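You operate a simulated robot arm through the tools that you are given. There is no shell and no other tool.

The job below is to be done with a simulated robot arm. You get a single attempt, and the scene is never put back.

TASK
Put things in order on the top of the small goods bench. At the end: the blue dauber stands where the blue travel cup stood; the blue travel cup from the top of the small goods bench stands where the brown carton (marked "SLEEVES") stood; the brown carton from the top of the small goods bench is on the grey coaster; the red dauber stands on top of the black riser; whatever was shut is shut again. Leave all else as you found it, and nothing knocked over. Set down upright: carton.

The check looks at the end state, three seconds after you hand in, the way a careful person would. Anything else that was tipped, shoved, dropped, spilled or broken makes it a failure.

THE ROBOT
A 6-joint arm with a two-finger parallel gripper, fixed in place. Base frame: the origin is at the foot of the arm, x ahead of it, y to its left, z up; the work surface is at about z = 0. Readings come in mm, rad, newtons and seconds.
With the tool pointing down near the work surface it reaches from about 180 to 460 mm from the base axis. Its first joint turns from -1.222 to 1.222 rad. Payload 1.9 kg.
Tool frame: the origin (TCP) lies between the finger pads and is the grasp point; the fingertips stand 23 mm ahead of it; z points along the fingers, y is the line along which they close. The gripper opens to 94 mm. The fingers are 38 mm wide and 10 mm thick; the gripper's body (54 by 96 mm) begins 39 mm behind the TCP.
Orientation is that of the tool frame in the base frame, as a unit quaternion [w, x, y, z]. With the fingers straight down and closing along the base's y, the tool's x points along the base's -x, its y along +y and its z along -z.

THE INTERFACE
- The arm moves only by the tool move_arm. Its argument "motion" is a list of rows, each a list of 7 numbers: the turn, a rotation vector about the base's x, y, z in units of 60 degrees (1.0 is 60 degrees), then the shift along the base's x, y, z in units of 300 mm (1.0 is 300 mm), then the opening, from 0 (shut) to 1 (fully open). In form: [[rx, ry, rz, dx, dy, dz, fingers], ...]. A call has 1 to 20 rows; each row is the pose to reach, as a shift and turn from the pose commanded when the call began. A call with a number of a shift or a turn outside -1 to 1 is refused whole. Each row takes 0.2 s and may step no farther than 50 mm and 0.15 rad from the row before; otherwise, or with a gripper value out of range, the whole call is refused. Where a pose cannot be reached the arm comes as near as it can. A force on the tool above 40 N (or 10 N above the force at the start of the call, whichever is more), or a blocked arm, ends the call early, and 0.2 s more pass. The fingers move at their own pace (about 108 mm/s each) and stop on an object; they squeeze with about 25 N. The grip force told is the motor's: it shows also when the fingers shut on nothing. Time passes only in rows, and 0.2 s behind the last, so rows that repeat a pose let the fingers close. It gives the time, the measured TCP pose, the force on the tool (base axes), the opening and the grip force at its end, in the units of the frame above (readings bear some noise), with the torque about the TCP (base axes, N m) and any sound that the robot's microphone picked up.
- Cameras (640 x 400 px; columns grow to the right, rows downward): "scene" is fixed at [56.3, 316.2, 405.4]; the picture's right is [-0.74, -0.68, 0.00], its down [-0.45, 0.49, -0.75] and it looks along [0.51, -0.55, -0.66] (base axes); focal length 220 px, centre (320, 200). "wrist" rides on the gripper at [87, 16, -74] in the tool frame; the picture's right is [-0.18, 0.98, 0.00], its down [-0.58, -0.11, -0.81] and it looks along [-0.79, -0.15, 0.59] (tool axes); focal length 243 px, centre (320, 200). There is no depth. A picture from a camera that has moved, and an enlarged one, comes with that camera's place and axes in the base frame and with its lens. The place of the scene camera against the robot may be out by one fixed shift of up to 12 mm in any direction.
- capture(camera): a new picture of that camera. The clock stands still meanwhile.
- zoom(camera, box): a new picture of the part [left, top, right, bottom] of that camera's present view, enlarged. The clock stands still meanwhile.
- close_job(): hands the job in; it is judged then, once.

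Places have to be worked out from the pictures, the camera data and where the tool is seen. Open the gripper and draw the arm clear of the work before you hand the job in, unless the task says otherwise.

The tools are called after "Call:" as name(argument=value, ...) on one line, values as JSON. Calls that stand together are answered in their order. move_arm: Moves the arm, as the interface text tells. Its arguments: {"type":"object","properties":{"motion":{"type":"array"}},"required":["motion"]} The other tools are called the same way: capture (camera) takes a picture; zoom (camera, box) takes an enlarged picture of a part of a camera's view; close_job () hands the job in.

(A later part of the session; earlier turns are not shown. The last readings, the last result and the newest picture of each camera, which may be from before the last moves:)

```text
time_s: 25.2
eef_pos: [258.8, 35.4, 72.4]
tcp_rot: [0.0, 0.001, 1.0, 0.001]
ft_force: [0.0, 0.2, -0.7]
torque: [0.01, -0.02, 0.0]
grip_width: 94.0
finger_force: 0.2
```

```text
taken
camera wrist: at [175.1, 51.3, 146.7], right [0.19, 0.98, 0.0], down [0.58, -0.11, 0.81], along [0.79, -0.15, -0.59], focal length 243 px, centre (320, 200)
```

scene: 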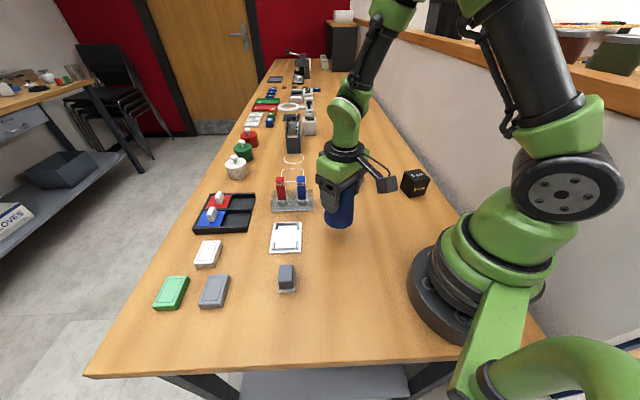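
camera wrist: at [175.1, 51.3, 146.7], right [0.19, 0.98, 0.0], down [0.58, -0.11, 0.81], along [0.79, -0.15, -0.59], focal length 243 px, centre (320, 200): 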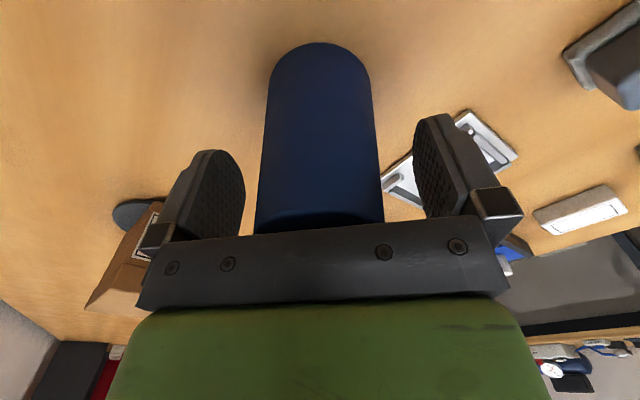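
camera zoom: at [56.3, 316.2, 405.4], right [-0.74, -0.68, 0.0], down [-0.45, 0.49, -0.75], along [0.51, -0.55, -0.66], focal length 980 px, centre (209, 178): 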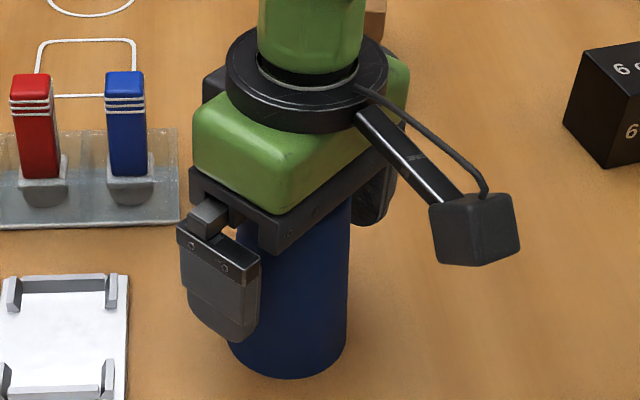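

The cup stands free and upright. I rise clear and go to hover over the rack, turning the tool 44° so the fingers close across the rack's depth.

Call:
move_arm(motion=[[0, 0, 0, 0, 0, 0.1, 1], [0, 0, 0, 0, 0, 0.25, 1], [0, 0, 0, 0, 0, 0.4, 1], [0, 0, 0, 0, 0, 0.5, 1], [0, 0, 0.12, 0.06, -0.005, 0.5, 1], [0, 0, 0.24, 0.13, -0.01, 0.5, 1], [0, 0, 0.36, 0.2, -0.02, 0.5, 1], [0, 0, 0.48, 0.27, -0.025, 0.5, 1], [0, 0, 0.6, 0.34, -0.03, 0.5, 1], [0, 0, 0.733, 0.425, -0.037, 0.5, 1], [0, 0, 0.733, 0.425, -0.037, 0.5, 1]])

Call:
capture(camera="wrist")

Call:
capture(camera="scene")

```text
time_s: 27.6
eef_pos: [386.7, 22.0, 222.0]
tcp_rot: [-0.001, -0.374, 0.927, 0.001]
ft_force: [-0.8, 0.7, -0.5]
torque: [0.01, -0.03, 0.02]
grip_width: 94.1
finger_force: 0.1
```

```text
taken
camera wrist: at [314.9, -24.6, 296.8], right [-0.55, 0.84, 0.0], down [0.49, 0.32, 0.81], along [0.67, 0.44, -0.59], focal length 243 px, centre (320, 200)
```

wrist: 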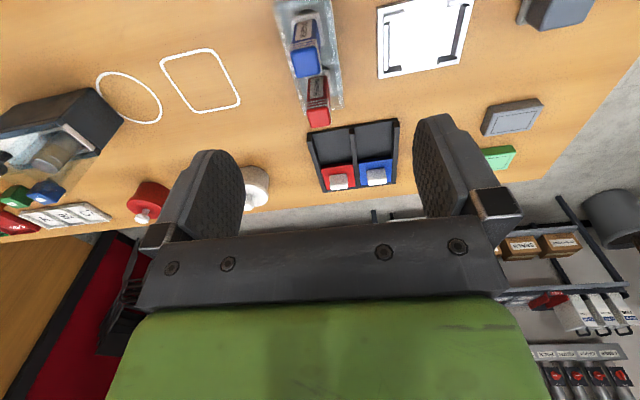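

```text
taken
```

scene: 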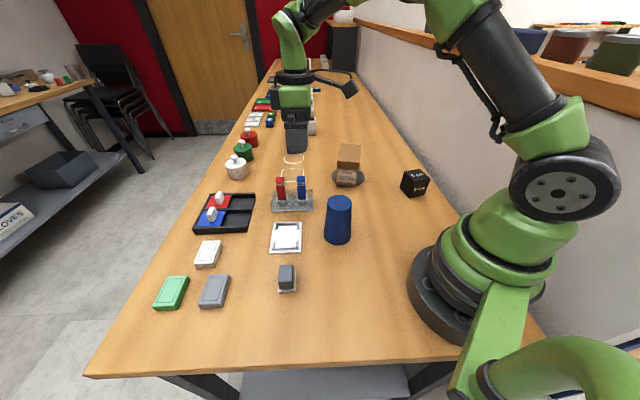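

I zoom the wrist view on the rack to see how the daubers sit.

Call:
zoom(camera="wrist", box=[250, 0, 380, 130])

Call:
zoom(camera="scene", box=[310, 130, 390, 260])

```text
3.08 times, centred on (315, 65) of wrist
camera zoom: at [314.9, -24.6, 296.8], right [-0.55, 0.84, 0.0], down [0.49, 0.32, 0.81], along [0.67, 0.44, -0.59], focal length 746 px, centre (335, 615)
```

zoom: 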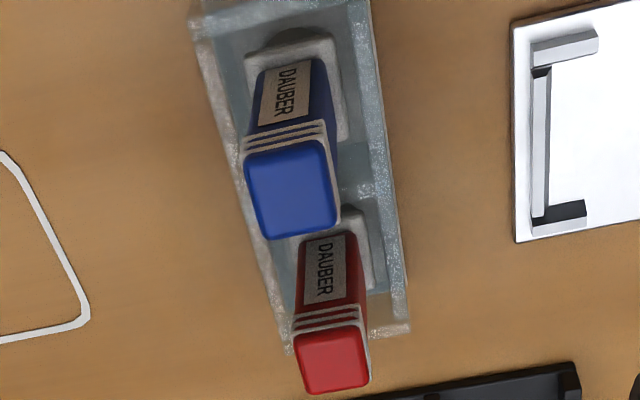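

```text
3.08 times, centred on (350, 195) of scene
camera zoom: at [56.3, 316.2, 405.4], right [-0.74, -0.68, 0.0], down [-0.45, 0.49, -0.75], along [0.51, -0.55, -0.66], focal length 678 px, centre (228, 215)
```

zoom: 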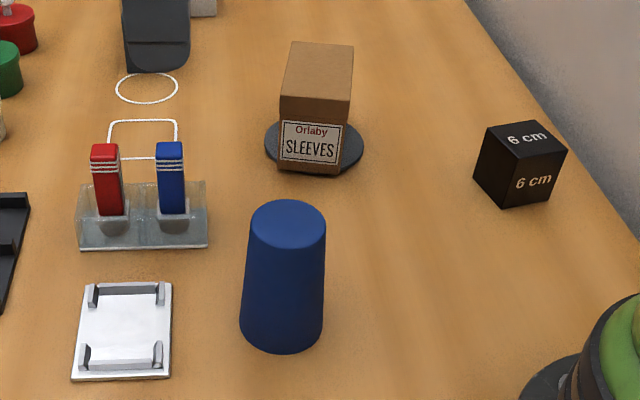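

The daubers stand in a clear tray with walls about 34 mm high. I work out blue at about (397, 16) and red at about (433, 52), with tops near z 94. I move over the blue one at z 150 and check.

Call:
move_arm(motion=[[0, 0, 0, 0.015, -0.014, -0.08, 1], [0, 0, 0, 0.03, -0.028, -0.16, 1], [0, 0, 0, 0.03, -0.028, -0.24, 1], [0, 0, 0, 0.03, -0.028, -0.24, 1]])

Call:
capture(camera="wrist")

Call:
zoom(camera="wrist", box=[230, 0, 410, 180])

Call:
zoom(camera="scene", box=[250, 120, 350, 220])

```text
time_s: 28.6
eef_pos: [397.1, 12.6, 149.3]
tcp_rot: [0.0, -0.374, 0.927, 0.001]
ft_force: [-0.1, -0.8, 0.3]
torque: [0.0, 0.02, -0.06]
grip_width: 94.1
finger_force: 0.0
```

```text
taken
camera wrist: at [324.3, -33.5, 224.0], right [-0.55, 0.84, 0.0], down [0.49, 0.32, 0.81], along [0.67, 0.44, -0.59], focal length 243 px, centre (320, 200)
```

wrist: 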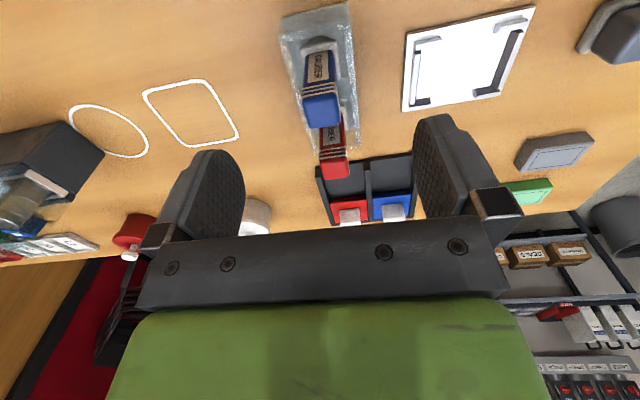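

```text
2.22 times, centred on (320, 90) of wrist
camera zoom: at [324.3, -33.5, 224.0], right [-0.55, 0.84, 0.0], down [0.49, 0.32, 0.81], along [0.67, 0.44, -0.59], focal length 539 px, centre (320, 444)
```

zoom: 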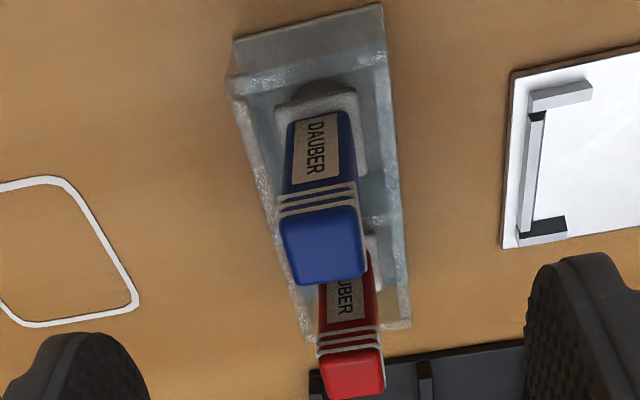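

```text
4.00 times, centred on (300, 170) of scene
camera zoom: at [56.3, 316.2, 405.4], right [-0.74, -0.68, 0.0], down [-0.45, 0.49, -0.75], along [0.51, -0.55, -0.66], focal length 882 px, centre (400, 320)
```

zoom: 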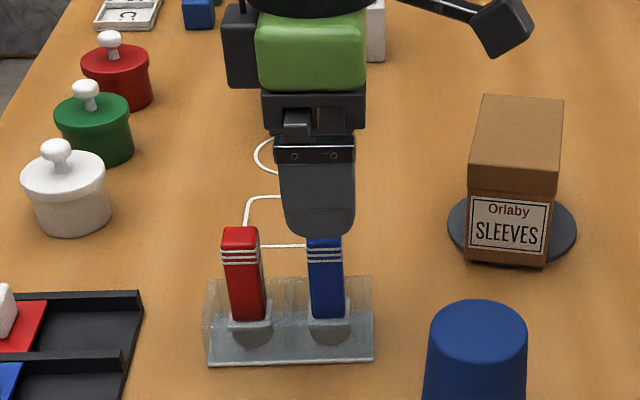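

The blue top is within about 2 mm of the tool axis and the rack walls measure 34 mm. I lower to z 67, with fingertips at 44, above the walls.

Call:
move_arm(motion=[[0, 0, 0, -0.004, 0.001, -0.1, 1], [0, 0, 0, -0.007, 0.001, -0.19, 1], [0, 0, 0, -0.007, 0.001, -0.25, 1], [0, 0, 0, -0.007, 0.001, -0.279, 1], [0, 0, 0, -0.007, 0.001, -0.279, 1]])

Call:
capture(camera="wrist")

Call:
zoom(camera="scene", box=[260, 130, 340, 220])

```text
time_s: 29.8
eef_pos: [394.8, 15.4, 65.1]
tcp_rot: [0.001, -0.374, 0.928, 0.0]
ft_force: [0.7, 0.2, -0.1]
torque: [-0.03, 0.01, 0.0]
grip_width: 94.2
finger_force: 0.0
```

```text
taken
camera wrist: at [323.0, -32.1, 140.4], right [-0.55, 0.84, 0.0], down [0.49, 0.32, 0.81], along [0.67, 0.44, -0.59], focal length 243 px, centre (320, 200)
```

wrist: 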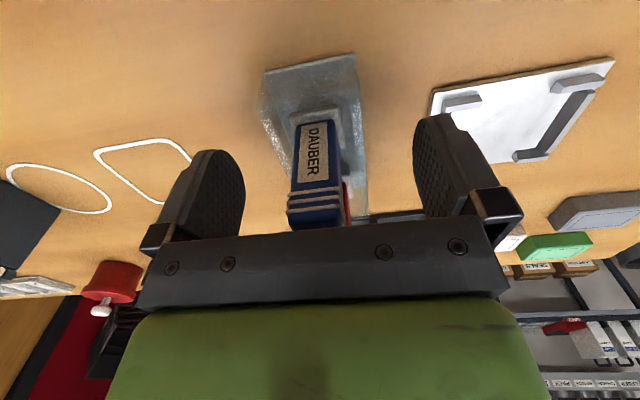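

```text
4.44 times, centred on (300, 175) of scene
camera zoom: at [56.3, 316.2, 405.4], right [-0.74, -0.68, 0.0], down [-0.45, 0.49, -0.75], along [0.51, -0.55, -0.66], focal length 980 px, centre (409, 311)
```

zoom: 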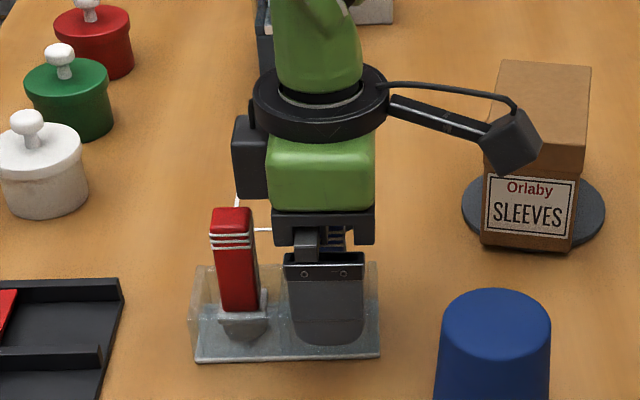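

Blue sits about 1–2 mm left of the axis, so I nudge the tool a millimetre and then close gently.

Call:
move_arm(motion=[[0, 0, 0, 0.002, -0.004, 0, 1], [0, 0, 0, 0.002, -0.004, 0, 0.7], [0, 0, 0, 0.002, -0.004, 0, 0.5], [0, 0, 0, 0.002, -0.004, 0, 0.35], [0, 0, 0, 0.002, -0.004, 0, 0.28], [0, 0, 0, 0.002, -0.004, 0, 0], [0, 0, 0, 0.002, -0.004, 0, 0]])

Call:
capture(camera="wrist")

Call:
zoom(camera="scene", box=[260, 130, 340, 220])

```text
time_s: 31.4
eef_pos: [396.3, 13.5, 65.6]
tcp_rot: [0.0, -0.374, 0.927, 0.0]
ft_force: [-1.0, -0.2, 0.0]
torque: [-0.01, -0.02, 0.0]
grip_width: 21.3
finger_force: 25.2
```

```text
taken
camera wrist: at [323.4, -33.6, 140.8], right [-0.55, 0.84, 0.0], down [0.49, 0.32, 0.81], along [0.67, 0.44, -0.59], focal length 243 px, centre (320, 200)
```

wrist: 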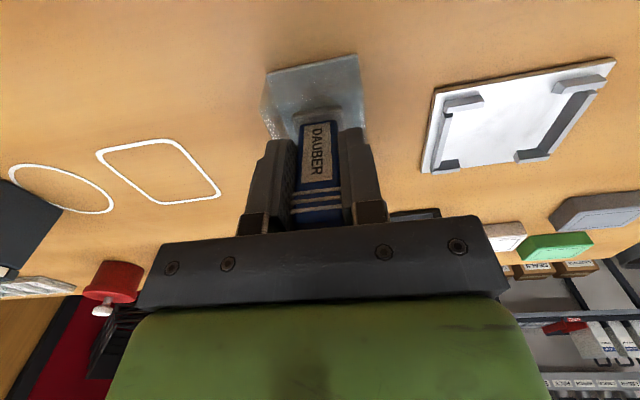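

```text
4.44 times, centred on (300, 175) of scene
camera zoom: at [56.3, 316.2, 405.4], right [-0.74, -0.68, 0.0], down [-0.45, 0.49, -0.75], along [0.51, -0.55, -0.66], focal length 980 px, centre (409, 311)
```

zoom: 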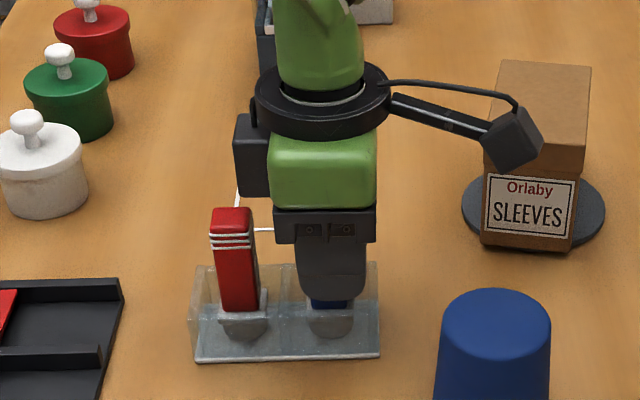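

It grips 21.3 mm. I lift slowly, 20 mm first, checking that only the dauber comes up.

Call:
move_arm(motion=[[0, 0, 0, 0, 0, 0.01, 0], [0, 0, 0, 0, 0, 0.025, 0], [0, 0, 0, 0, 0, 0.045, 0], [0, 0, 0, 0, 0, 0.067, 0], [0, 0, 0, 0, 0, 0.067, 0]])

Call:
zoom(camera="scene", box=[260, 130, 340, 220])

Call:
capture(camera="wrist")

```text
time_s: 32.6
eef_pos: [395.3, 15.0, 85.9]
tcp_rot: [0.0, -0.373, 0.928, 0.0]
ft_force: [0.1, 0.9, -0.3]
torque: [-0.02, 0.02, 0.01]
grip_width: 21.1
finger_force: 24.7
```

```text
4.44 times, centred on (300, 175) of scene
camera zoom: at [56.3, 316.2, 405.4], right [-0.74, -0.68, 0.0], down [-0.45, 0.49, -0.75], along [0.51, -0.55, -0.66], focal length 980 px, centre (409, 311)
```

zoom: 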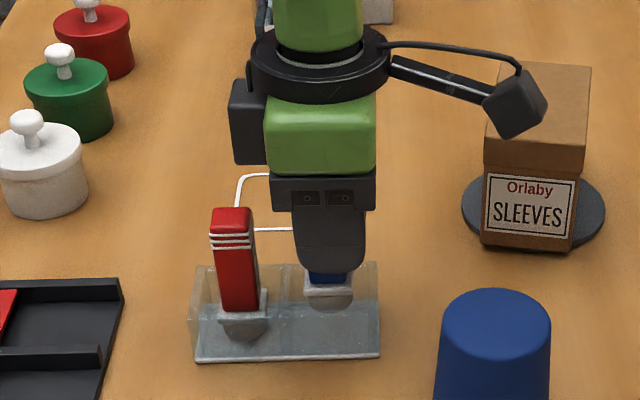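

```text
taken
camera wrist: at [322.9, -33.3, 161.6], right [-0.55, 0.84, 0.0], down [0.49, 0.32, 0.81], along [0.67, 0.44, -0.59], focal length 243 px, centre (320, 200)
```

wrist: 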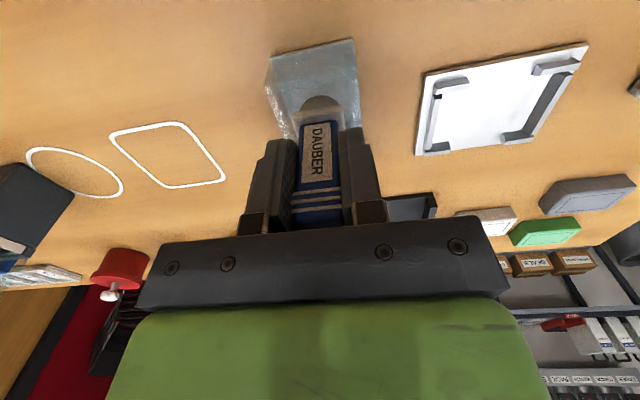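

Only the dauber rises; its grey foot belongs to it and the rack stays put. I lift well clear and carry it to where the cup stood, commanded (158, 169), turning the tool back to zero yaw on the way.

Call:
move_arm(motion=[[0, 0, 0, 0, 0, 0.1, 0], [0, 0, 0, 0, 0, 0.2, 0], [0, 0, 0, 0, 0, 0.3, 0], [0, 0, -0.0733, -0.0791, 0.0513, 0.3, 0], [0, 0, -0.1466, -0.1582, 0.1025, 0.3, 0], [0, 0, -0.22, -0.2373, 0.1538, 0.3, 0], [0, 0, -0.2932, -0.3164, 0.2051, 0.3, 0], [0, 0, -0.3665, -0.3955, 0.2564, 0.3, 0], [0, 0, -0.44, -0.4746, 0.3076, 0.3, 0], [0, 0, -0.5131, -0.5537, 0.3589, 0.3, 0], [0, 0, -0.5864, -0.6328, 0.4102, 0.3, 0], [0, 0, -0.66, -0.7119, 0.4614, 0.3, 0], [0, 0, -0.733, -0.791, 0.5127, 0.3, 0], [0, 0, -0.733, -0.791, 0.5127, 0.3, 0]])

Call:
capture(camera="scene")

Call:
capture(camera="wrist")

```text
time_s: 35.6
eef_pos: [158.7, 167.6, 177.1]
tcp_rot: [0.0, 0.001, 1.0, 0.0]
ft_force: [-0.3, -0.3, -0.7]
torque: [-0.02, 0.01, -0.05]
grip_width: 21.3
finger_force: 24.6
```

```text
taken
```

scene: 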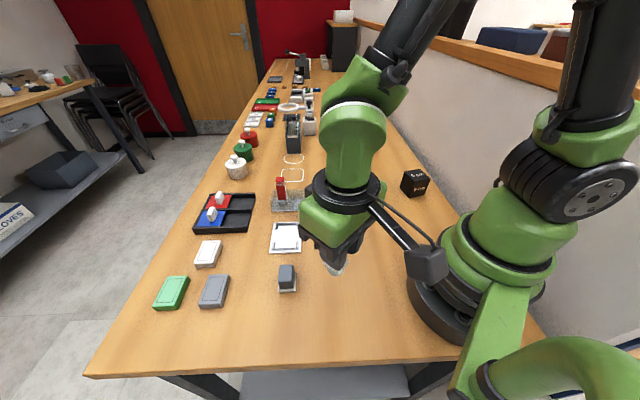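

```text
taken
camera wrist: at [73.5, 184.6, 251.0], right [0.19, 0.98, 0.0], down [0.58, -0.11, 0.81], along [0.79, -0.15, -0.59], focal length 243 px, centre (320, 200)
```

wrist: 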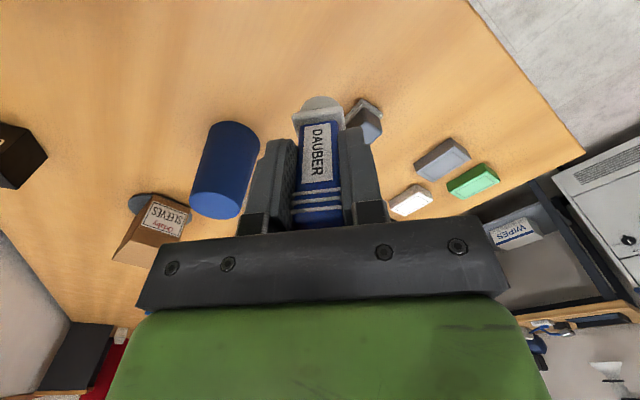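

The dauber hangs over the cup's old spot. I lower it to just above the bench.

Call:
move_arm(motion=[[0, 0, 0, 0, 0, -0.12, 0], [0, 0, 0, 0, 0, -0.24, 0], [0, 0, 0, 0, 0, -0.32, 0], [0, 0, 0, 0, 0, -0.355, 0], [0, 0, 0, 0, 0, -0.365, 0], [0, 0, 0, 0, 0, -0.365, 0]])

Call:
zoom(camera="scene", box=[290, 240, 400, 330])

Call:
capture(camera="wrist")

```text
time_s: 37.0
eef_pos: [159.5, 167.7, 66.5]
tcp_rot: [0.0, 0.001, 1.0, 0.0]
ft_force: [-0.4, 0.4, -0.6]
torque: [0.02, -0.01, 0.02]
grip_width: 21.5
finger_force: 23.9
```

```text
4.44 times, centred on (345, 285) of scene
camera zoom: at [56.3, 316.2, 405.4], right [-0.74, -0.68, 0.0], down [-0.45, 0.49, -0.75], along [0.51, -0.55, -0.66], focal length 980 px, centre (209, -178)
```

zoom: 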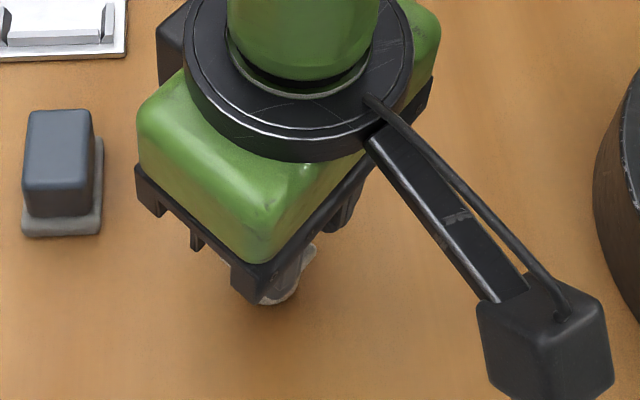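

```text
taken
camera wrist: at [73.3, 184.3, 141.2], right [0.19, 0.98, 0.0], down [0.58, -0.11, 0.81], along [0.79, -0.15, -0.59], focal length 243 px, centre (320, 200)
```

wrist: 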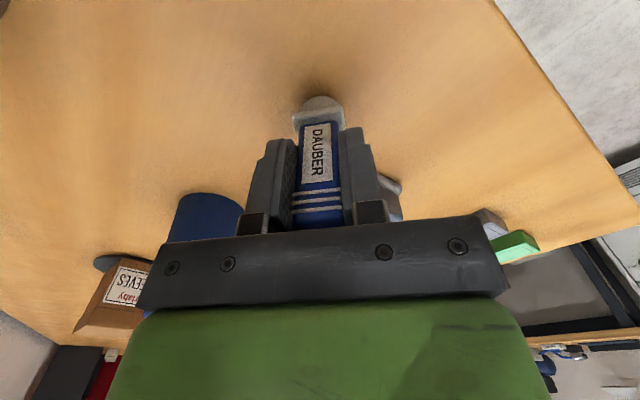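

It is just above the bench with no contact yet. I go down 1.5 mm and read the force.

Call:
move_arm(motion=[[0, 0, 0, 0, 0, -0.0025, 0], [0, 0, 0, 0, 0, -0.005, 0]])

```text
time_s: 37.6
eef_pos: [158.5, 168.4, 65.0]
tcp_rot: [0.001, 0.001, 1.0, 0.0]
ft_force: [-0.6, -0.4, -0.1]
torque: [-0.01, 0.02, -0.01]
grip_width: 21.3
finger_force: 25.2
```

No contact yet, so I go down another 1.5 mm.

Call:
move_arm(motion=[[0, 0, 0, 0, 0, -0.0025, 0], [0, 0, 0, 0, 0, -0.005, 0]])

```text
time_s: 38.2
eef_pos: [158.4, 167.3, 64.0]
tcp_rot: [0.0, 0.0, 1.0, 0.0]
ft_force: [0.5, -0.2, -0.6]
torque: [-0.01, -0.03, 0.02]
grip_width: 21.2
finger_force: 24.7
```

Still free. I go down one millimetre more.

Call:
move_arm(motion=[[0, 0, 0, 0, 0, -0.0017, 0], [0, 0, 0, 0, 0, -0.0034, 0]])

Call:
zoom(camera="wrist", box=[260, 60, 380, 180])

```text
time_s: 38.8
eef_pos: [157.5, 166.9, 62.2]
tcp_rot: [0.0, 0.0, 1.0, 0.0]
ft_force: [0.1, -0.2, 0.5]
torque: [0.02, 0.02, -0.02]
grip_width: 21.3
finger_force: 24.5
```

```text
3.33 times, centred on (320, 120) of wrist
camera zoom: at [72.9, 184.7, 137.0], right [0.19, 0.98, 0.0], down [0.58, -0.11, 0.81], along [0.79, -0.15, -0.59], focal length 809 px, centre (320, 467)
```

zoom: 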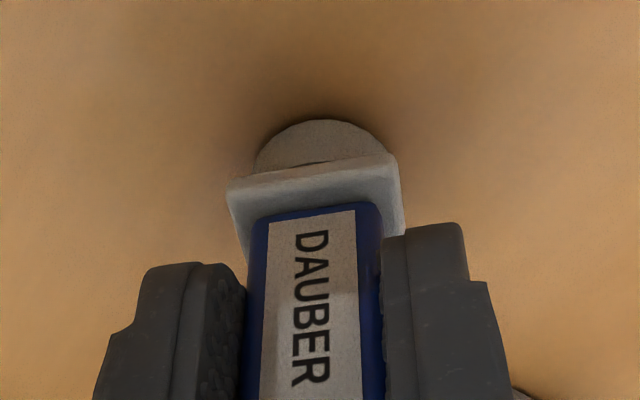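

The foot is very close to the bench. I go down another millimetre.

Call:
move_arm(motion=[[0, 0, 0, 0, 0, -0.0017, 0], [0, 0, 0, 0, 0, -0.0034, 0]])

```text
time_s: 39.4
eef_pos: [157.7, 167.6, 60.3]
tcp_rot: [0.001, 0.001, 1.0, 0.0]
ft_force: [-0.4, -1.0, 14.8]
torque: [0.0, -0.06, -0.03]
grip_width: 21.2
finger_force: 24.3
```

Contact at 14.8 N. I ease up half a millimetre and open the fingers slowly.

Call:
move_arm(motion=[[0, 0, 0, 0, 0, 0.0015, 0], [0, 0, 0, 0, 0, 0.0015, 0.26], [0, 0, 0, 0, 0, 0.0015, 0.3], [0, 0, 0, 0, 0, 0.0015, 0.4], [0, 0, 0, 0, 0, 0.0015, 0.6], [0, 0, 0, 0, 0, 0.0015, 0.8], [0, 0, 0, 0, 0, 0.0015, 0.8]])

Call:
capture(camera="wrist")

Call:
zoom(camera="scene", box=[290, 240, 400, 330])

```text
time_s: 41.0
eef_pos: [157.1, 167.2, 61.0]
tcp_rot: [0.001, 0.001, 1.0, 0.0]
ft_force: [-0.4, 0.2, -0.6]
torque: [0.01, 0.02, 0.02]
grip_width: 75.4
finger_force: 0.0
```

```text
taken
camera wrist: at [72.9, 184.3, 136.5], right [0.19, 0.98, 0.0], down [0.58, -0.11, 0.81], along [0.79, -0.15, -0.59], focal length 243 px, centre (320, 200)
```

wrist: 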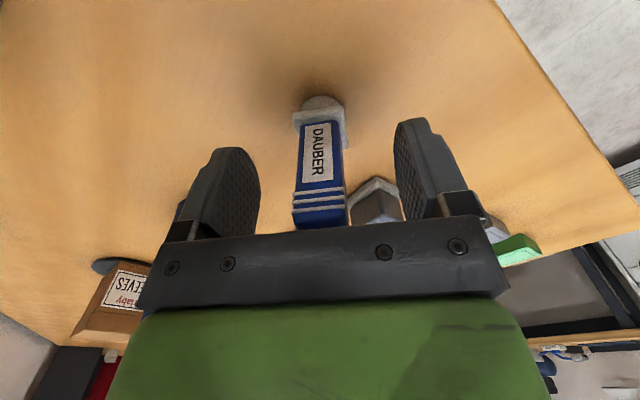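

```text
4.44 times, centred on (345, 285) of scene
camera zoom: at [56.3, 316.2, 405.4], right [-0.74, -0.68, 0.0], down [-0.45, 0.49, -0.75], along [0.51, -0.55, -0.66], focal length 980 px, centre (209, -178)
```

zoom: 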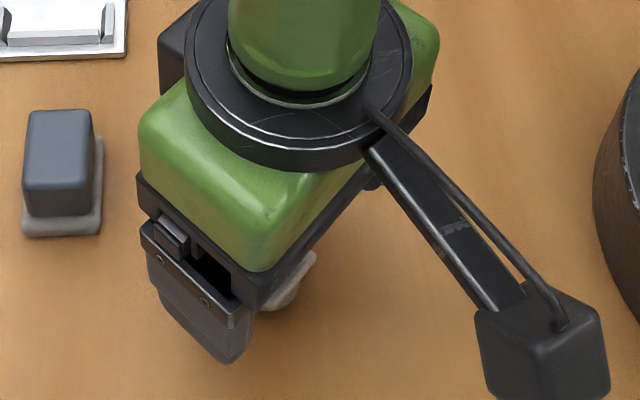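

The blue dauber stands on its own. I rise straight up and travel to the red dauber, estimated at (432, 51), turning the tool to 44° again.

Call:
move_arm(motion=[[0, 0, 0, 0, 0, 0.08, 0.9], [0, 0, 0, 0, 0, 0.2, 1], [0, 0, 0, 0, 0, 0.33, 1], [0, 0, 0, 0, 0, 0.433, 1], [0, 0, 0.0916, 0.1141, -0.0489, 0.433, 1], [0, 0, 0.1832, 0.2282, -0.0978, 0.433, 1], [0, 0, 0.2749, 0.3423, -0.1466, 0.433, 1], [0, 0, 0.3665, 0.4563, -0.1955, 0.433, 1], [0, 0, 0.4581, 0.5704, -0.2444, 0.433, 1], [0, 0, 0.5497, 0.6845, -0.2932, 0.433, 1], [0, 0, 0.6414, 0.7986, -0.3421, 0.433, 1], [0, 0, 0.733, 0.9127, -0.391, 0.4, 1], [0, 0, 0.733, 0.9127, -0.391, 0.3, 1], [0, 0, 0.733, 0.9127, -0.391, 0.3, 1]])

Call:
capture(camera="wrist")

Call:
zoom(camera="wrist", box=[230, 0, 410, 180])

Call:
capture(camera="scene")

```text
time_s: 44.0
eef_pos: [432.0, 50.8, 152.3]
tcp_rot: [0.0, -0.374, 0.927, 0.0]
ft_force: [-0.6, 0.2, 0.1]
torque: [-0.01, 0.02, 0.02]
grip_width: 93.9
finger_force: 0.2
```

```text
taken
camera wrist: at [359.8, 3.0, 226.7], right [-0.55, 0.84, 0.0], down [0.49, 0.32, 0.81], along [0.67, 0.44, -0.59], focal length 243 px, centre (320, 200)
```

wrist: 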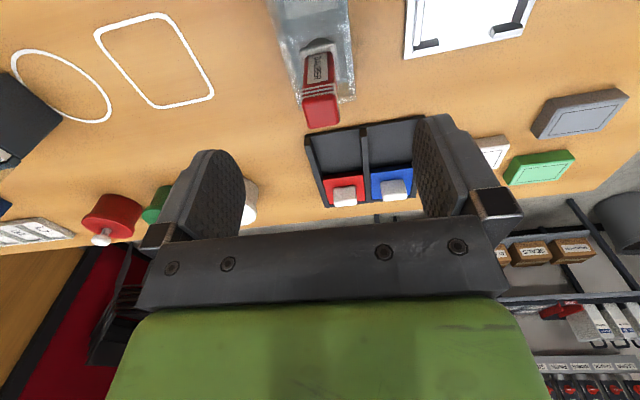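

```text
2.22 times, centred on (320, 90) of wrist
camera zoom: at [359.8, 3.0, 226.7], right [-0.55, 0.84, 0.0], down [0.49, 0.32, 0.81], along [0.67, 0.44, -0.59], focal length 539 px, centre (320, 444)
```

zoom: 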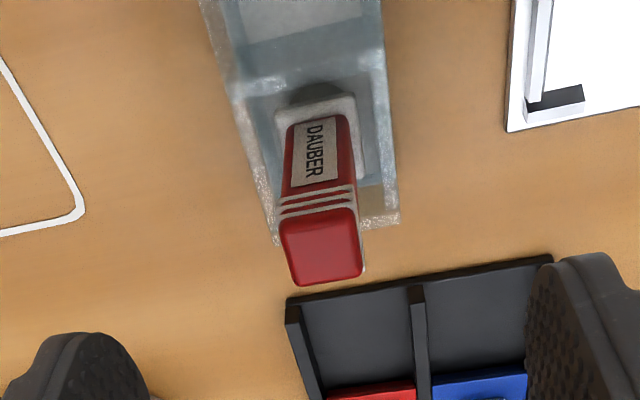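

```text
taken
```

scene: 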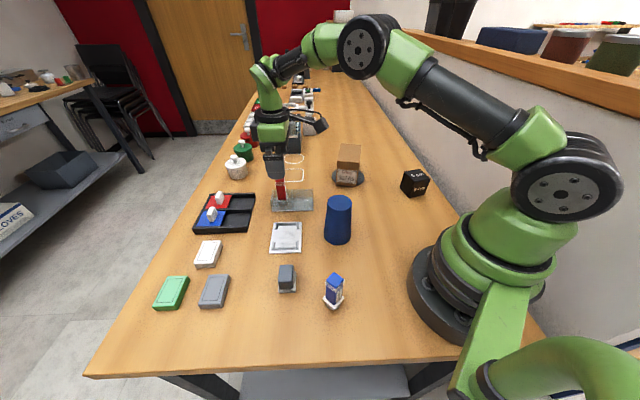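

The red top appears at (323, 247) in this zoom, where blue was, so the tool is aligned. I lower to the same height as for blue.

Call:
move_arm(motion=[[0, 0, 0, -0.001, 0.001, -0.1, 1], [0, 0, 0, -0.001, 0.001, -0.19, 1], [0, 0, 0, -0.001, 0.001, -0.26, 1], [0, 0, 0, -0.001, 0.001, -0.287, 1], [0, 0, 0, -0.001, 0.001, -0.287, 1]])

Call:
capture(camera="wrist")

Call:
zoom(camera="scene", box=[240, 130, 340, 230])

```text
time_s: 45.2
eef_pos: [430.3, 50.2, 66.3]
tcp_rot: [0.0, -0.374, 0.927, 0.0]
ft_force: [0.0, 1.0, 0.4]
torque: [0.01, -0.01, 0.0]
grip_width: 93.9
finger_force: 0.0
```

```text
taken
camera wrist: at [359.1, 3.8, 141.2], right [-0.55, 0.84, 0.0], down [0.49, 0.32, 0.81], along [0.67, 0.44, -0.59], focal length 243 px, centre (320, 200)
```

wrist: 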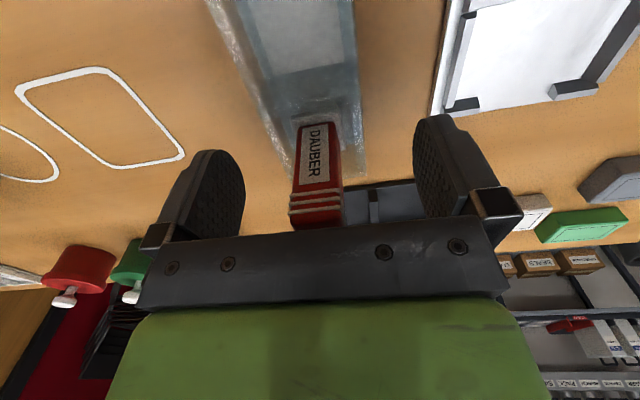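

```text
4.00 times, centred on (290, 180) of scene
camera zoom: at [56.3, 316.2, 405.4], right [-0.74, -0.68, 0.0], down [-0.45, 0.49, -0.75], along [0.51, -0.55, -0.66], focal length 882 px, centre (440, 280)
```

zoom: 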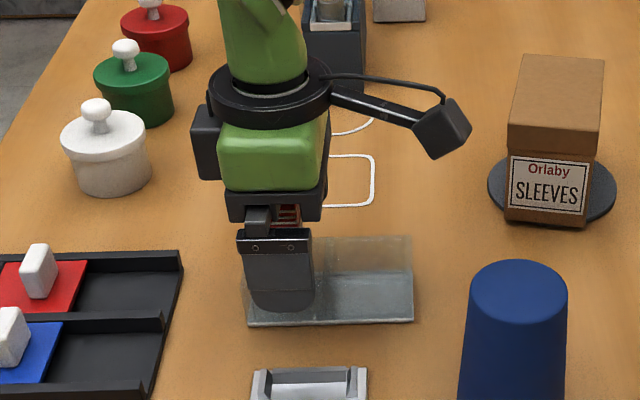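

The view matches the blue case, so I make the same small nudge and close.

Call:
move_arm(motion=[[0, 0, 0, 0.002, -0.004, 0, 1], [0, 0, 0, 0.002, -0.004, 0, 0.7], [0, 0, 0, 0.002, -0.004, 0, 0.5], [0, 0, 0, 0.002, -0.004, 0, 0.35], [0, 0, 0, 0.002, -0.004, 0, 0.28], [0, 0, 0, 0.002, -0.004, 0, 0], [0, 0, 0, 0.002, -0.004, 0, 0]])

Call:
move_arm(motion=[[0, 0, 0, 0, 0, 0.01, 0], [0, 0, 0, 0, 0, 0.025, 0], [0, 0, 0, 0, 0, 0.045, 0], [0, 0, 0, 0, 0, 0.067, 0], [0, 0, 0, 0, 0, 0.067, 0]])

Call:
zoom(camera="scene", box=[240, 130, 340, 230])

Call:
capture(camera="wrist")

```text
time_s: 46.8
eef_pos: [431.2, 50.1, 66.0]
tcp_rot: [0.0, -0.373, 0.928, 0.0]
ft_force: [1.0, 0.1, -0.1]
torque: [0.02, 0.0, 0.0]
grip_width: 21.4
finger_force: 25.3
```

```text
time_s: 48.0
eef_pos: [433.5, 49.7, 86.9]
tcp_rot: [0.0, -0.374, 0.928, 0.0]
ft_force: [0.7, -0.1, -0.9]
torque: [-0.01, -0.02, -0.03]
grip_width: 21.2
finger_force: 24.9
```

```text
4.00 times, centred on (290, 180) of scene
camera zoom: at [56.3, 316.2, 405.4], right [-0.74, -0.68, 0.0], down [-0.45, 0.49, -0.75], along [0.51, -0.55, -0.66], focal length 882 px, centre (440, 280)
```

zoom: 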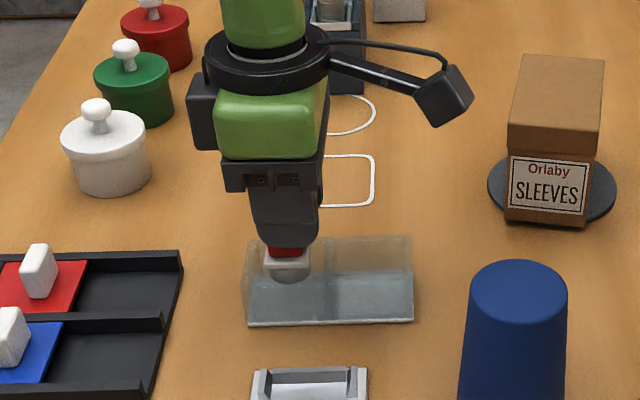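

```text
taken
camera wrist: at [359.6, 2.0, 161.2], right [-0.55, 0.84, 0.0], down [0.49, 0.32, 0.81], along [0.67, 0.44, -0.59], focal length 243 px, centre (320, 200)
```

wrist: 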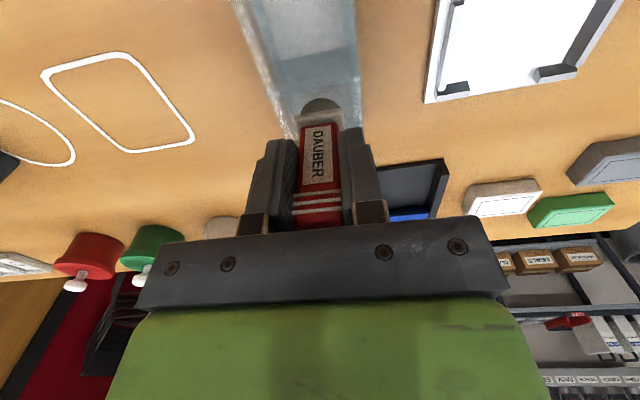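

The red dauber is up and the rack has stayed in place. I lift it high, carry it towards the riser in two legs between the cup and the carton, and turn the tool to about -33° yaw.

Call:
move_arm(motion=[[0, 0, 0, 0, 0, 0.115, 0], [0, 0, 0, 0, 0, 0.23, 0], [0, 0, 0, 0, 0, 0.343, 0], [0, 0, -0.122, -0.057, -0.0726, 0.343, 0], [0, 0, -0.244, -0.1137, -0.1452, 0.343, 0], [0, 0, -0.366, -0.1705, -0.2178, 0.343, 0], [0, 0, -0.488, -0.2273, -0.2905, 0.343, 0], [0, 0, -0.61, -0.2842, -0.3631, 0.343, 0], [0, 0, -0.733, -0.341, -0.4357, 0.343, 0]])

Call:
move_arm(motion=[[0, 0, -0.092, -0.0717, -0.0889, 0, 0], [0, 0, -0.183, -0.1433, -0.1778, 0, 0], [0, 0, -0.275, -0.215, -0.2667, 0, 0], [0, 0, -0.367, -0.2867, -0.3555, 0, 0], [0, 0, -0.458, -0.3583, -0.4444, 0, 0], [0, 0, -0.55, -0.43, -0.5333, 0, 0], [0, 0, -0.55, -0.43, -0.5333, 0, 0]])

Call:
capture(camera="wrist")

Call:
capture(camera="scene")

```text
time_s: 50.0
eef_pos: [330.5, -82.5, 189.3]
tcp_rot: [0.001, 0.001, 1.0, 0.0]
ft_force: [-0.5, -0.4, 0.3]
torque: [0.01, 0.0, 0.0]
grip_width: 21.3
finger_force: 24.8
```

```text
time_s: 51.6
eef_pos: [198.2, -241.3, 190.9]
tcp_rot: [0.0, 0.285, 0.959, 0.0]
ft_force: [0.4, -0.8, -0.8]
torque: [0.0, 0.02, 0.01]
grip_width: 21.3
finger_force: 24.4
```

```text
taken
camera wrist: at [136.7, -179.8, 265.2], right [0.69, 0.72, 0.0], down [0.43, -0.41, 0.81], along [0.58, -0.56, -0.59], focal length 243 px, centre (320, 200)
```

wrist: 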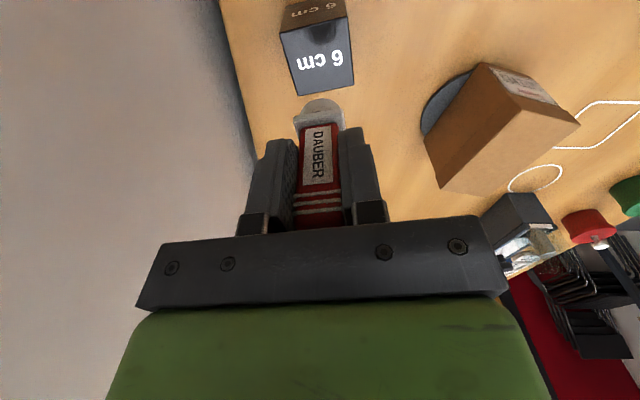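

```text
taken
```

scene: 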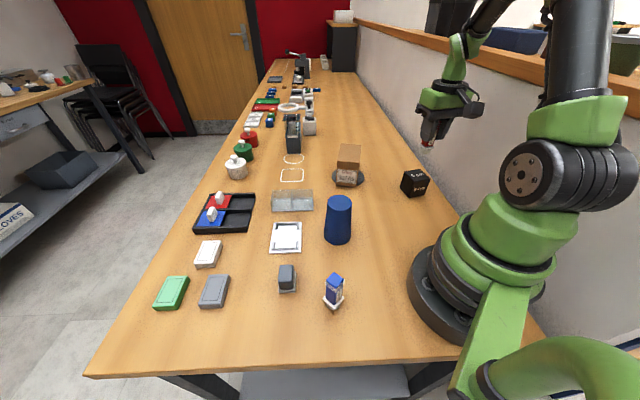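

The riser's top shows at about (318, 60) in the wrist view. I enlarge it to place it exactly.

Call:
zoom(camera="wrist", box=[250, 0, 390, 140])

Call:
zoom(camera="scene", box=[290, 220, 390, 330])

Call:
zoom(camera="scene", box=[380, 80, 470, 210])

```text
2.86 times, centred on (320, 70) of wrist
camera zoom: at [136.7, -179.8, 265.2], right [0.69, 0.72, 0.0], down [0.43, -0.41, 0.81], along [0.58, -0.56, -0.59], focal length 693 px, centre (320, 571)
```

zoom: 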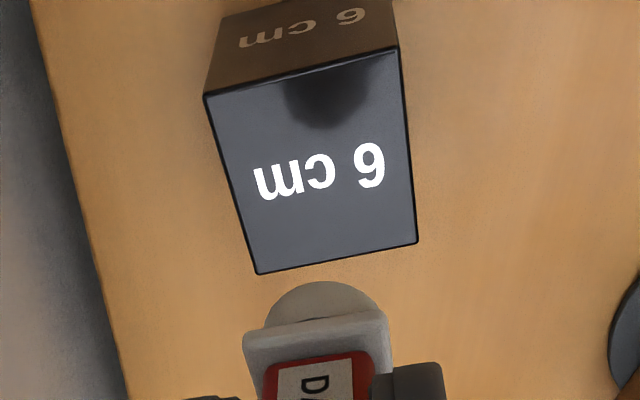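

```text
3.64 times, centred on (340, 275) of scene
camera zoom: at [56.3, 316.2, 405.4], right [-0.74, -0.68, 0.0], down [-0.45, 0.49, -0.75], along [0.51, -0.55, -0.66], focal length 802 px, centre (247, -73)
```

zoom: 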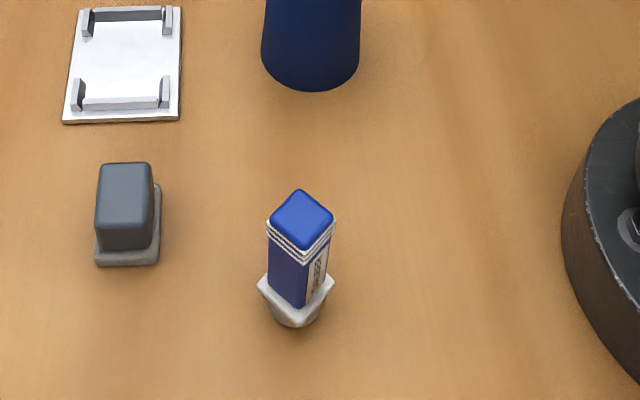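

```text
3.08 times, centred on (425, 145) of scene
camera zoom: at [56.3, 316.2, 405.4], right [-0.74, -0.68, 0.0], down [-0.45, 0.49, -0.75], along [0.51, -0.55, -0.66], focal length 678 px, centre (-3, 369)
```

zoom: 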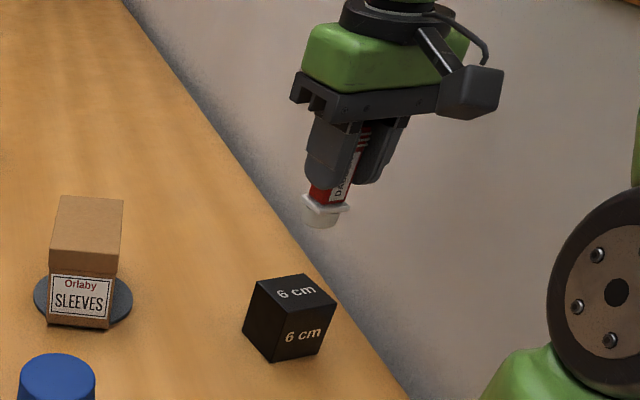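

The riser top is a 50 mm square centred at about (202.8, -243), 3 mm beyond the tool axis. I nudge the tool slightly that way and lower to about 3 mm above the riser.

Call:
move_arm(motion=[[0, 0, 0, 0.004, -0.0035, -0.07, 0], [0, 0, 0, 0.004, -0.0035, -0.14, 0], [0, 0, 0, 0.004, -0.0035, -0.19, 0], [0, 0, 0, 0.004, -0.0035, -0.212, 0], [0, 0, 0, 0.004, -0.0035, -0.212, 0]])

Call:
zoom(camera="wrist", box=[250, 20, 390, 160])

Call:
zoom(camera="scene", box=[380, 110, 460, 210])

```text
time_s: 52.8
eef_pos: [203.0, -242.8, 125.6]
tcp_rot: [0.0, 0.285, 0.958, -0.001]
ft_force: [0.5, 0.6, 0.1]
torque: [-0.03, 0.04, -0.01]
grip_width: 21.5
finger_force: 25.1
```

```text
2.86 times, centred on (320, 90) of wrist
camera zoom: at [139.9, -180.2, 200.6], right [0.69, 0.72, 0.0], down [0.43, -0.41, 0.81], along [0.58, -0.56, -0.59], focal length 693 px, centre (320, 514)
```

zoom: 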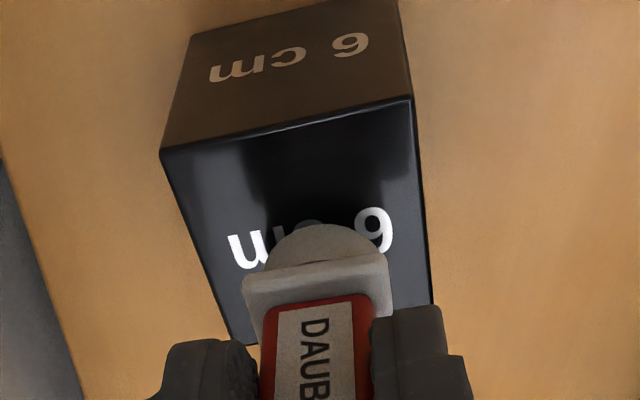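

```text
4.00 times, centred on (420, 160) of scene
camera zoom: at [56.3, 316.2, 405.4], right [-0.74, -0.68, 0.0], down [-0.45, 0.49, -0.75], along [0.51, -0.55, -0.66], focal length 882 px, centre (-80, 360)
```

zoom: 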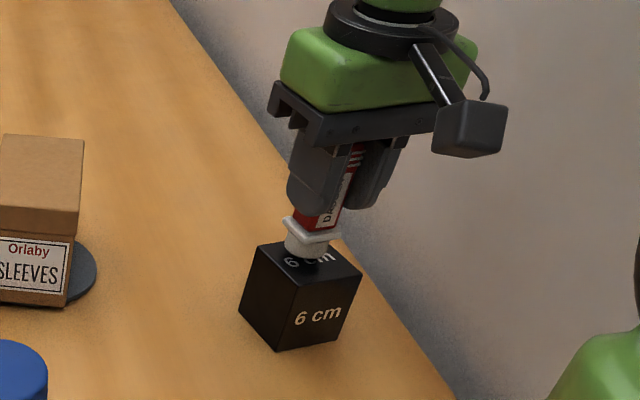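

The foot hovers about 3 mm above the riser. I zoom in tightly from the scene camera to judge how well it is centred on the top.

Call:
zoom(camera="scene", box=[392, 155, 436, 203])

Call:
zoom(camera="scene", box=[310, 265, 360, 315])

```text
8.33 times, centred on (414, 179) of scene
camera zoom: at [56.3, 316.2, 405.4], right [-0.74, -0.68, 0.0], down [-0.45, 0.49, -0.75], along [0.51, -0.55, -0.66], focal length 1837 px, centre (-463, 375)
```

zoom: 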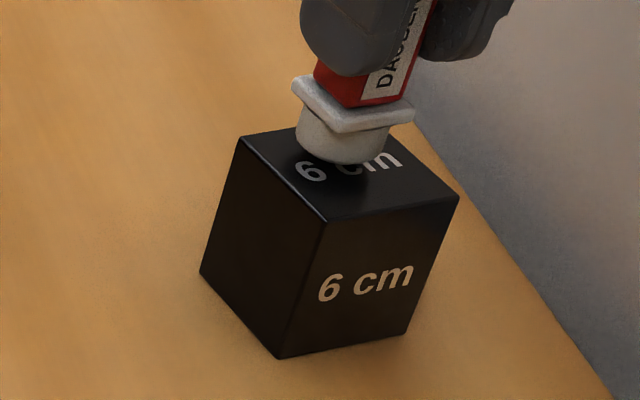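

```text
8.00 times, centred on (335, 290) of scene
camera zoom: at [56.3, 316.2, 405.4], right [-0.74, -0.68, 0.0], down [-0.45, 0.49, -0.75], along [0.51, -0.55, -0.66], focal length 1764 px, centre (200, -520)
```

zoom: 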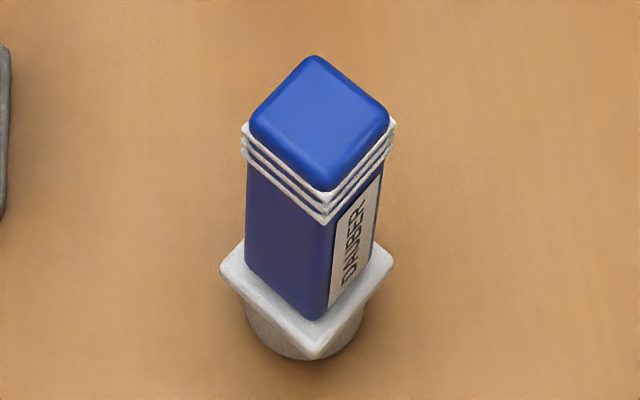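

Both cameras suggest the foot sits some 3–5 mm towards +x, -y from the riser's centre. I shift (-3.5, +2.5) mm and look again before touching down.

Call:
move_arm(motion=[[0, 0, 0, -0.006, 0.004, 0, 0], [0, 0, 0, -0.0117, 0.0083, 0, 0], [0, 0, 0, -0.0117, 0.0083, 0, 0]])

Call:
zoom(camera="scene", box=[392, 155, 436, 203])

Call:
zoom(camera="wrist", box=[250, 20, 390, 160])

```text
time_s: 53.6
eef_pos: [198.8, -238.7, 124.2]
tcp_rot: [-0.001, 0.284, 0.959, 0.0]
ft_force: [-1.4, -0.3, -0.2]
torque: [0.0, 0.02, 0.02]
grip_width: 21.3
finger_force: 24.9
```

```text
8.33 times, centred on (414, 179) of scene
camera zoom: at [56.3, 316.2, 405.4], right [-0.74, -0.68, 0.0], down [-0.45, 0.49, -0.75], along [0.51, -0.55, -0.66], focal length 1837 px, centre (-463, 375)
```

zoom: 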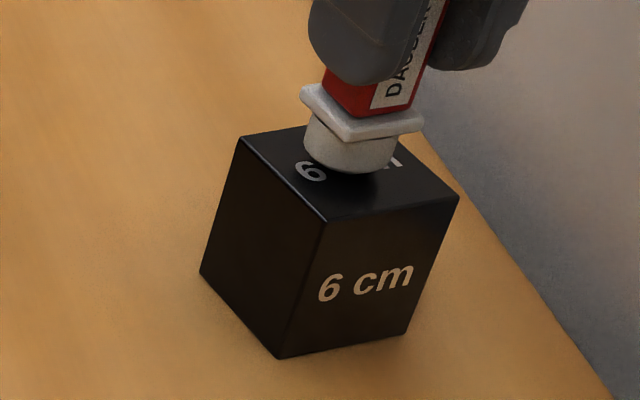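

```text
2.86 times, centred on (320, 90) of wrist
camera zoom: at [135.8, -177.8, 200.0], right [0.69, 0.72, 0.0], down [0.43, -0.41, 0.81], along [0.58, -0.56, -0.59], focal length 693 px, centre (320, 514)
```

zoom: 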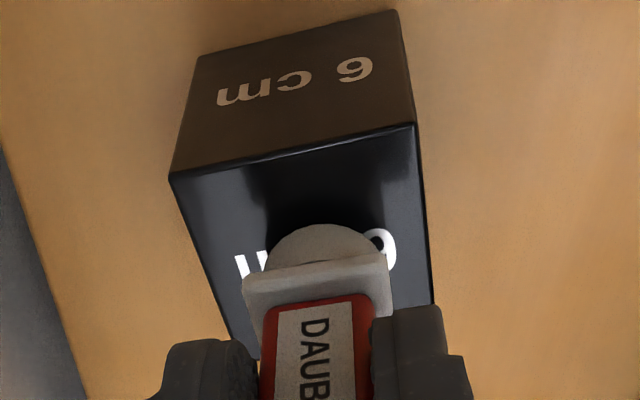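

The foot is now nearly centred, with about 2–4 mm left to correct. I shift a final (-1.5, +2.5) mm and lower to about 1 mm above the riser.

Call:
move_arm(motion=[[0, 0, 0, -0.005, 0.008, 0, 0], [0, 0, 0, -0.005, 0.008, -0.003, 0], [0, 0, 0, -0.005, 0.008, -0.006, 0], [0, 0, 0, -0.005, 0.008, -0.006, 0]])

Call:
zoom(camera="scene", box=[392, 155, 436, 203])

Call:
zoom(camera="wrist", box=[250, 20, 390, 160])

```text
time_s: 54.6
eef_pos: [196.5, -236.8, 123.4]
tcp_rot: [0.001, 0.285, 0.958, 0.0]
ft_force: [-0.6, -0.2, -1.3]
torque: [-0.05, 0.0, 0.0]
grip_width: 21.3
finger_force: 25.0
```

```text
8.33 times, centred on (414, 179) of scene
camera zoom: at [56.3, 316.2, 405.4], right [-0.74, -0.68, 0.0], down [-0.45, 0.49, -0.75], along [0.51, -0.55, -0.66], focal length 1837 px, centre (-463, 375)
```

zoom: 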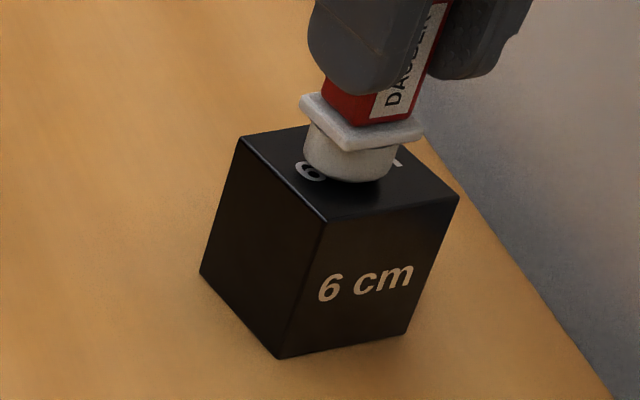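

```text
2.86 times, centred on (320, 90) of wrist
camera zoom: at [134.2, -175.1, 198.5], right [0.69, 0.72, 0.0], down [0.43, -0.41, 0.81], along [0.58, -0.56, -0.59], focal length 693 px, centre (320, 514)
```

zoom: 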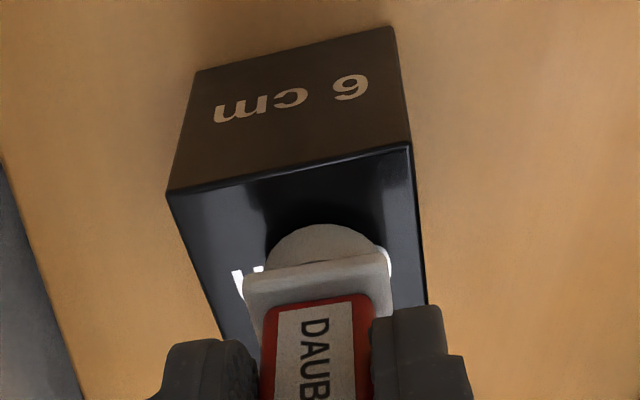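

The foot is centred well now. I go down 1.2 mm and read the force.

Call:
move_arm(motion=[[0, 0, 0, 0, 0, -0.002, 0], [0, 0, 0, 0, 0, -0.004, 0]])

```text
time_s: 55.2
eef_pos: [197.2, -236.9, 122.8]
tcp_rot: [0.001, 0.286, 0.958, 0.001]
ft_force: [-0.6, 0.7, -0.7]
torque: [0.02, -0.01, -0.02]
grip_width: 21.5
finger_force: 25.3
```

No contact yet. I go down another 0.9 mm.

Call:
move_arm(motion=[[0, 0, 0, 0, 0, -0.0015, 0], [0, 0, 0, 0, 0, -0.003, 0]])

```text
time_s: 55.8
eef_pos: [196.9, -236.6, 121.9]
tcp_rot: [0.0, 0.284, 0.959, 0.0]
ft_force: [-5.5, 3.0, 14.6]
torque: [0.11, 0.22, -0.04]
grip_width: 21.3
finger_force: 24.7
```

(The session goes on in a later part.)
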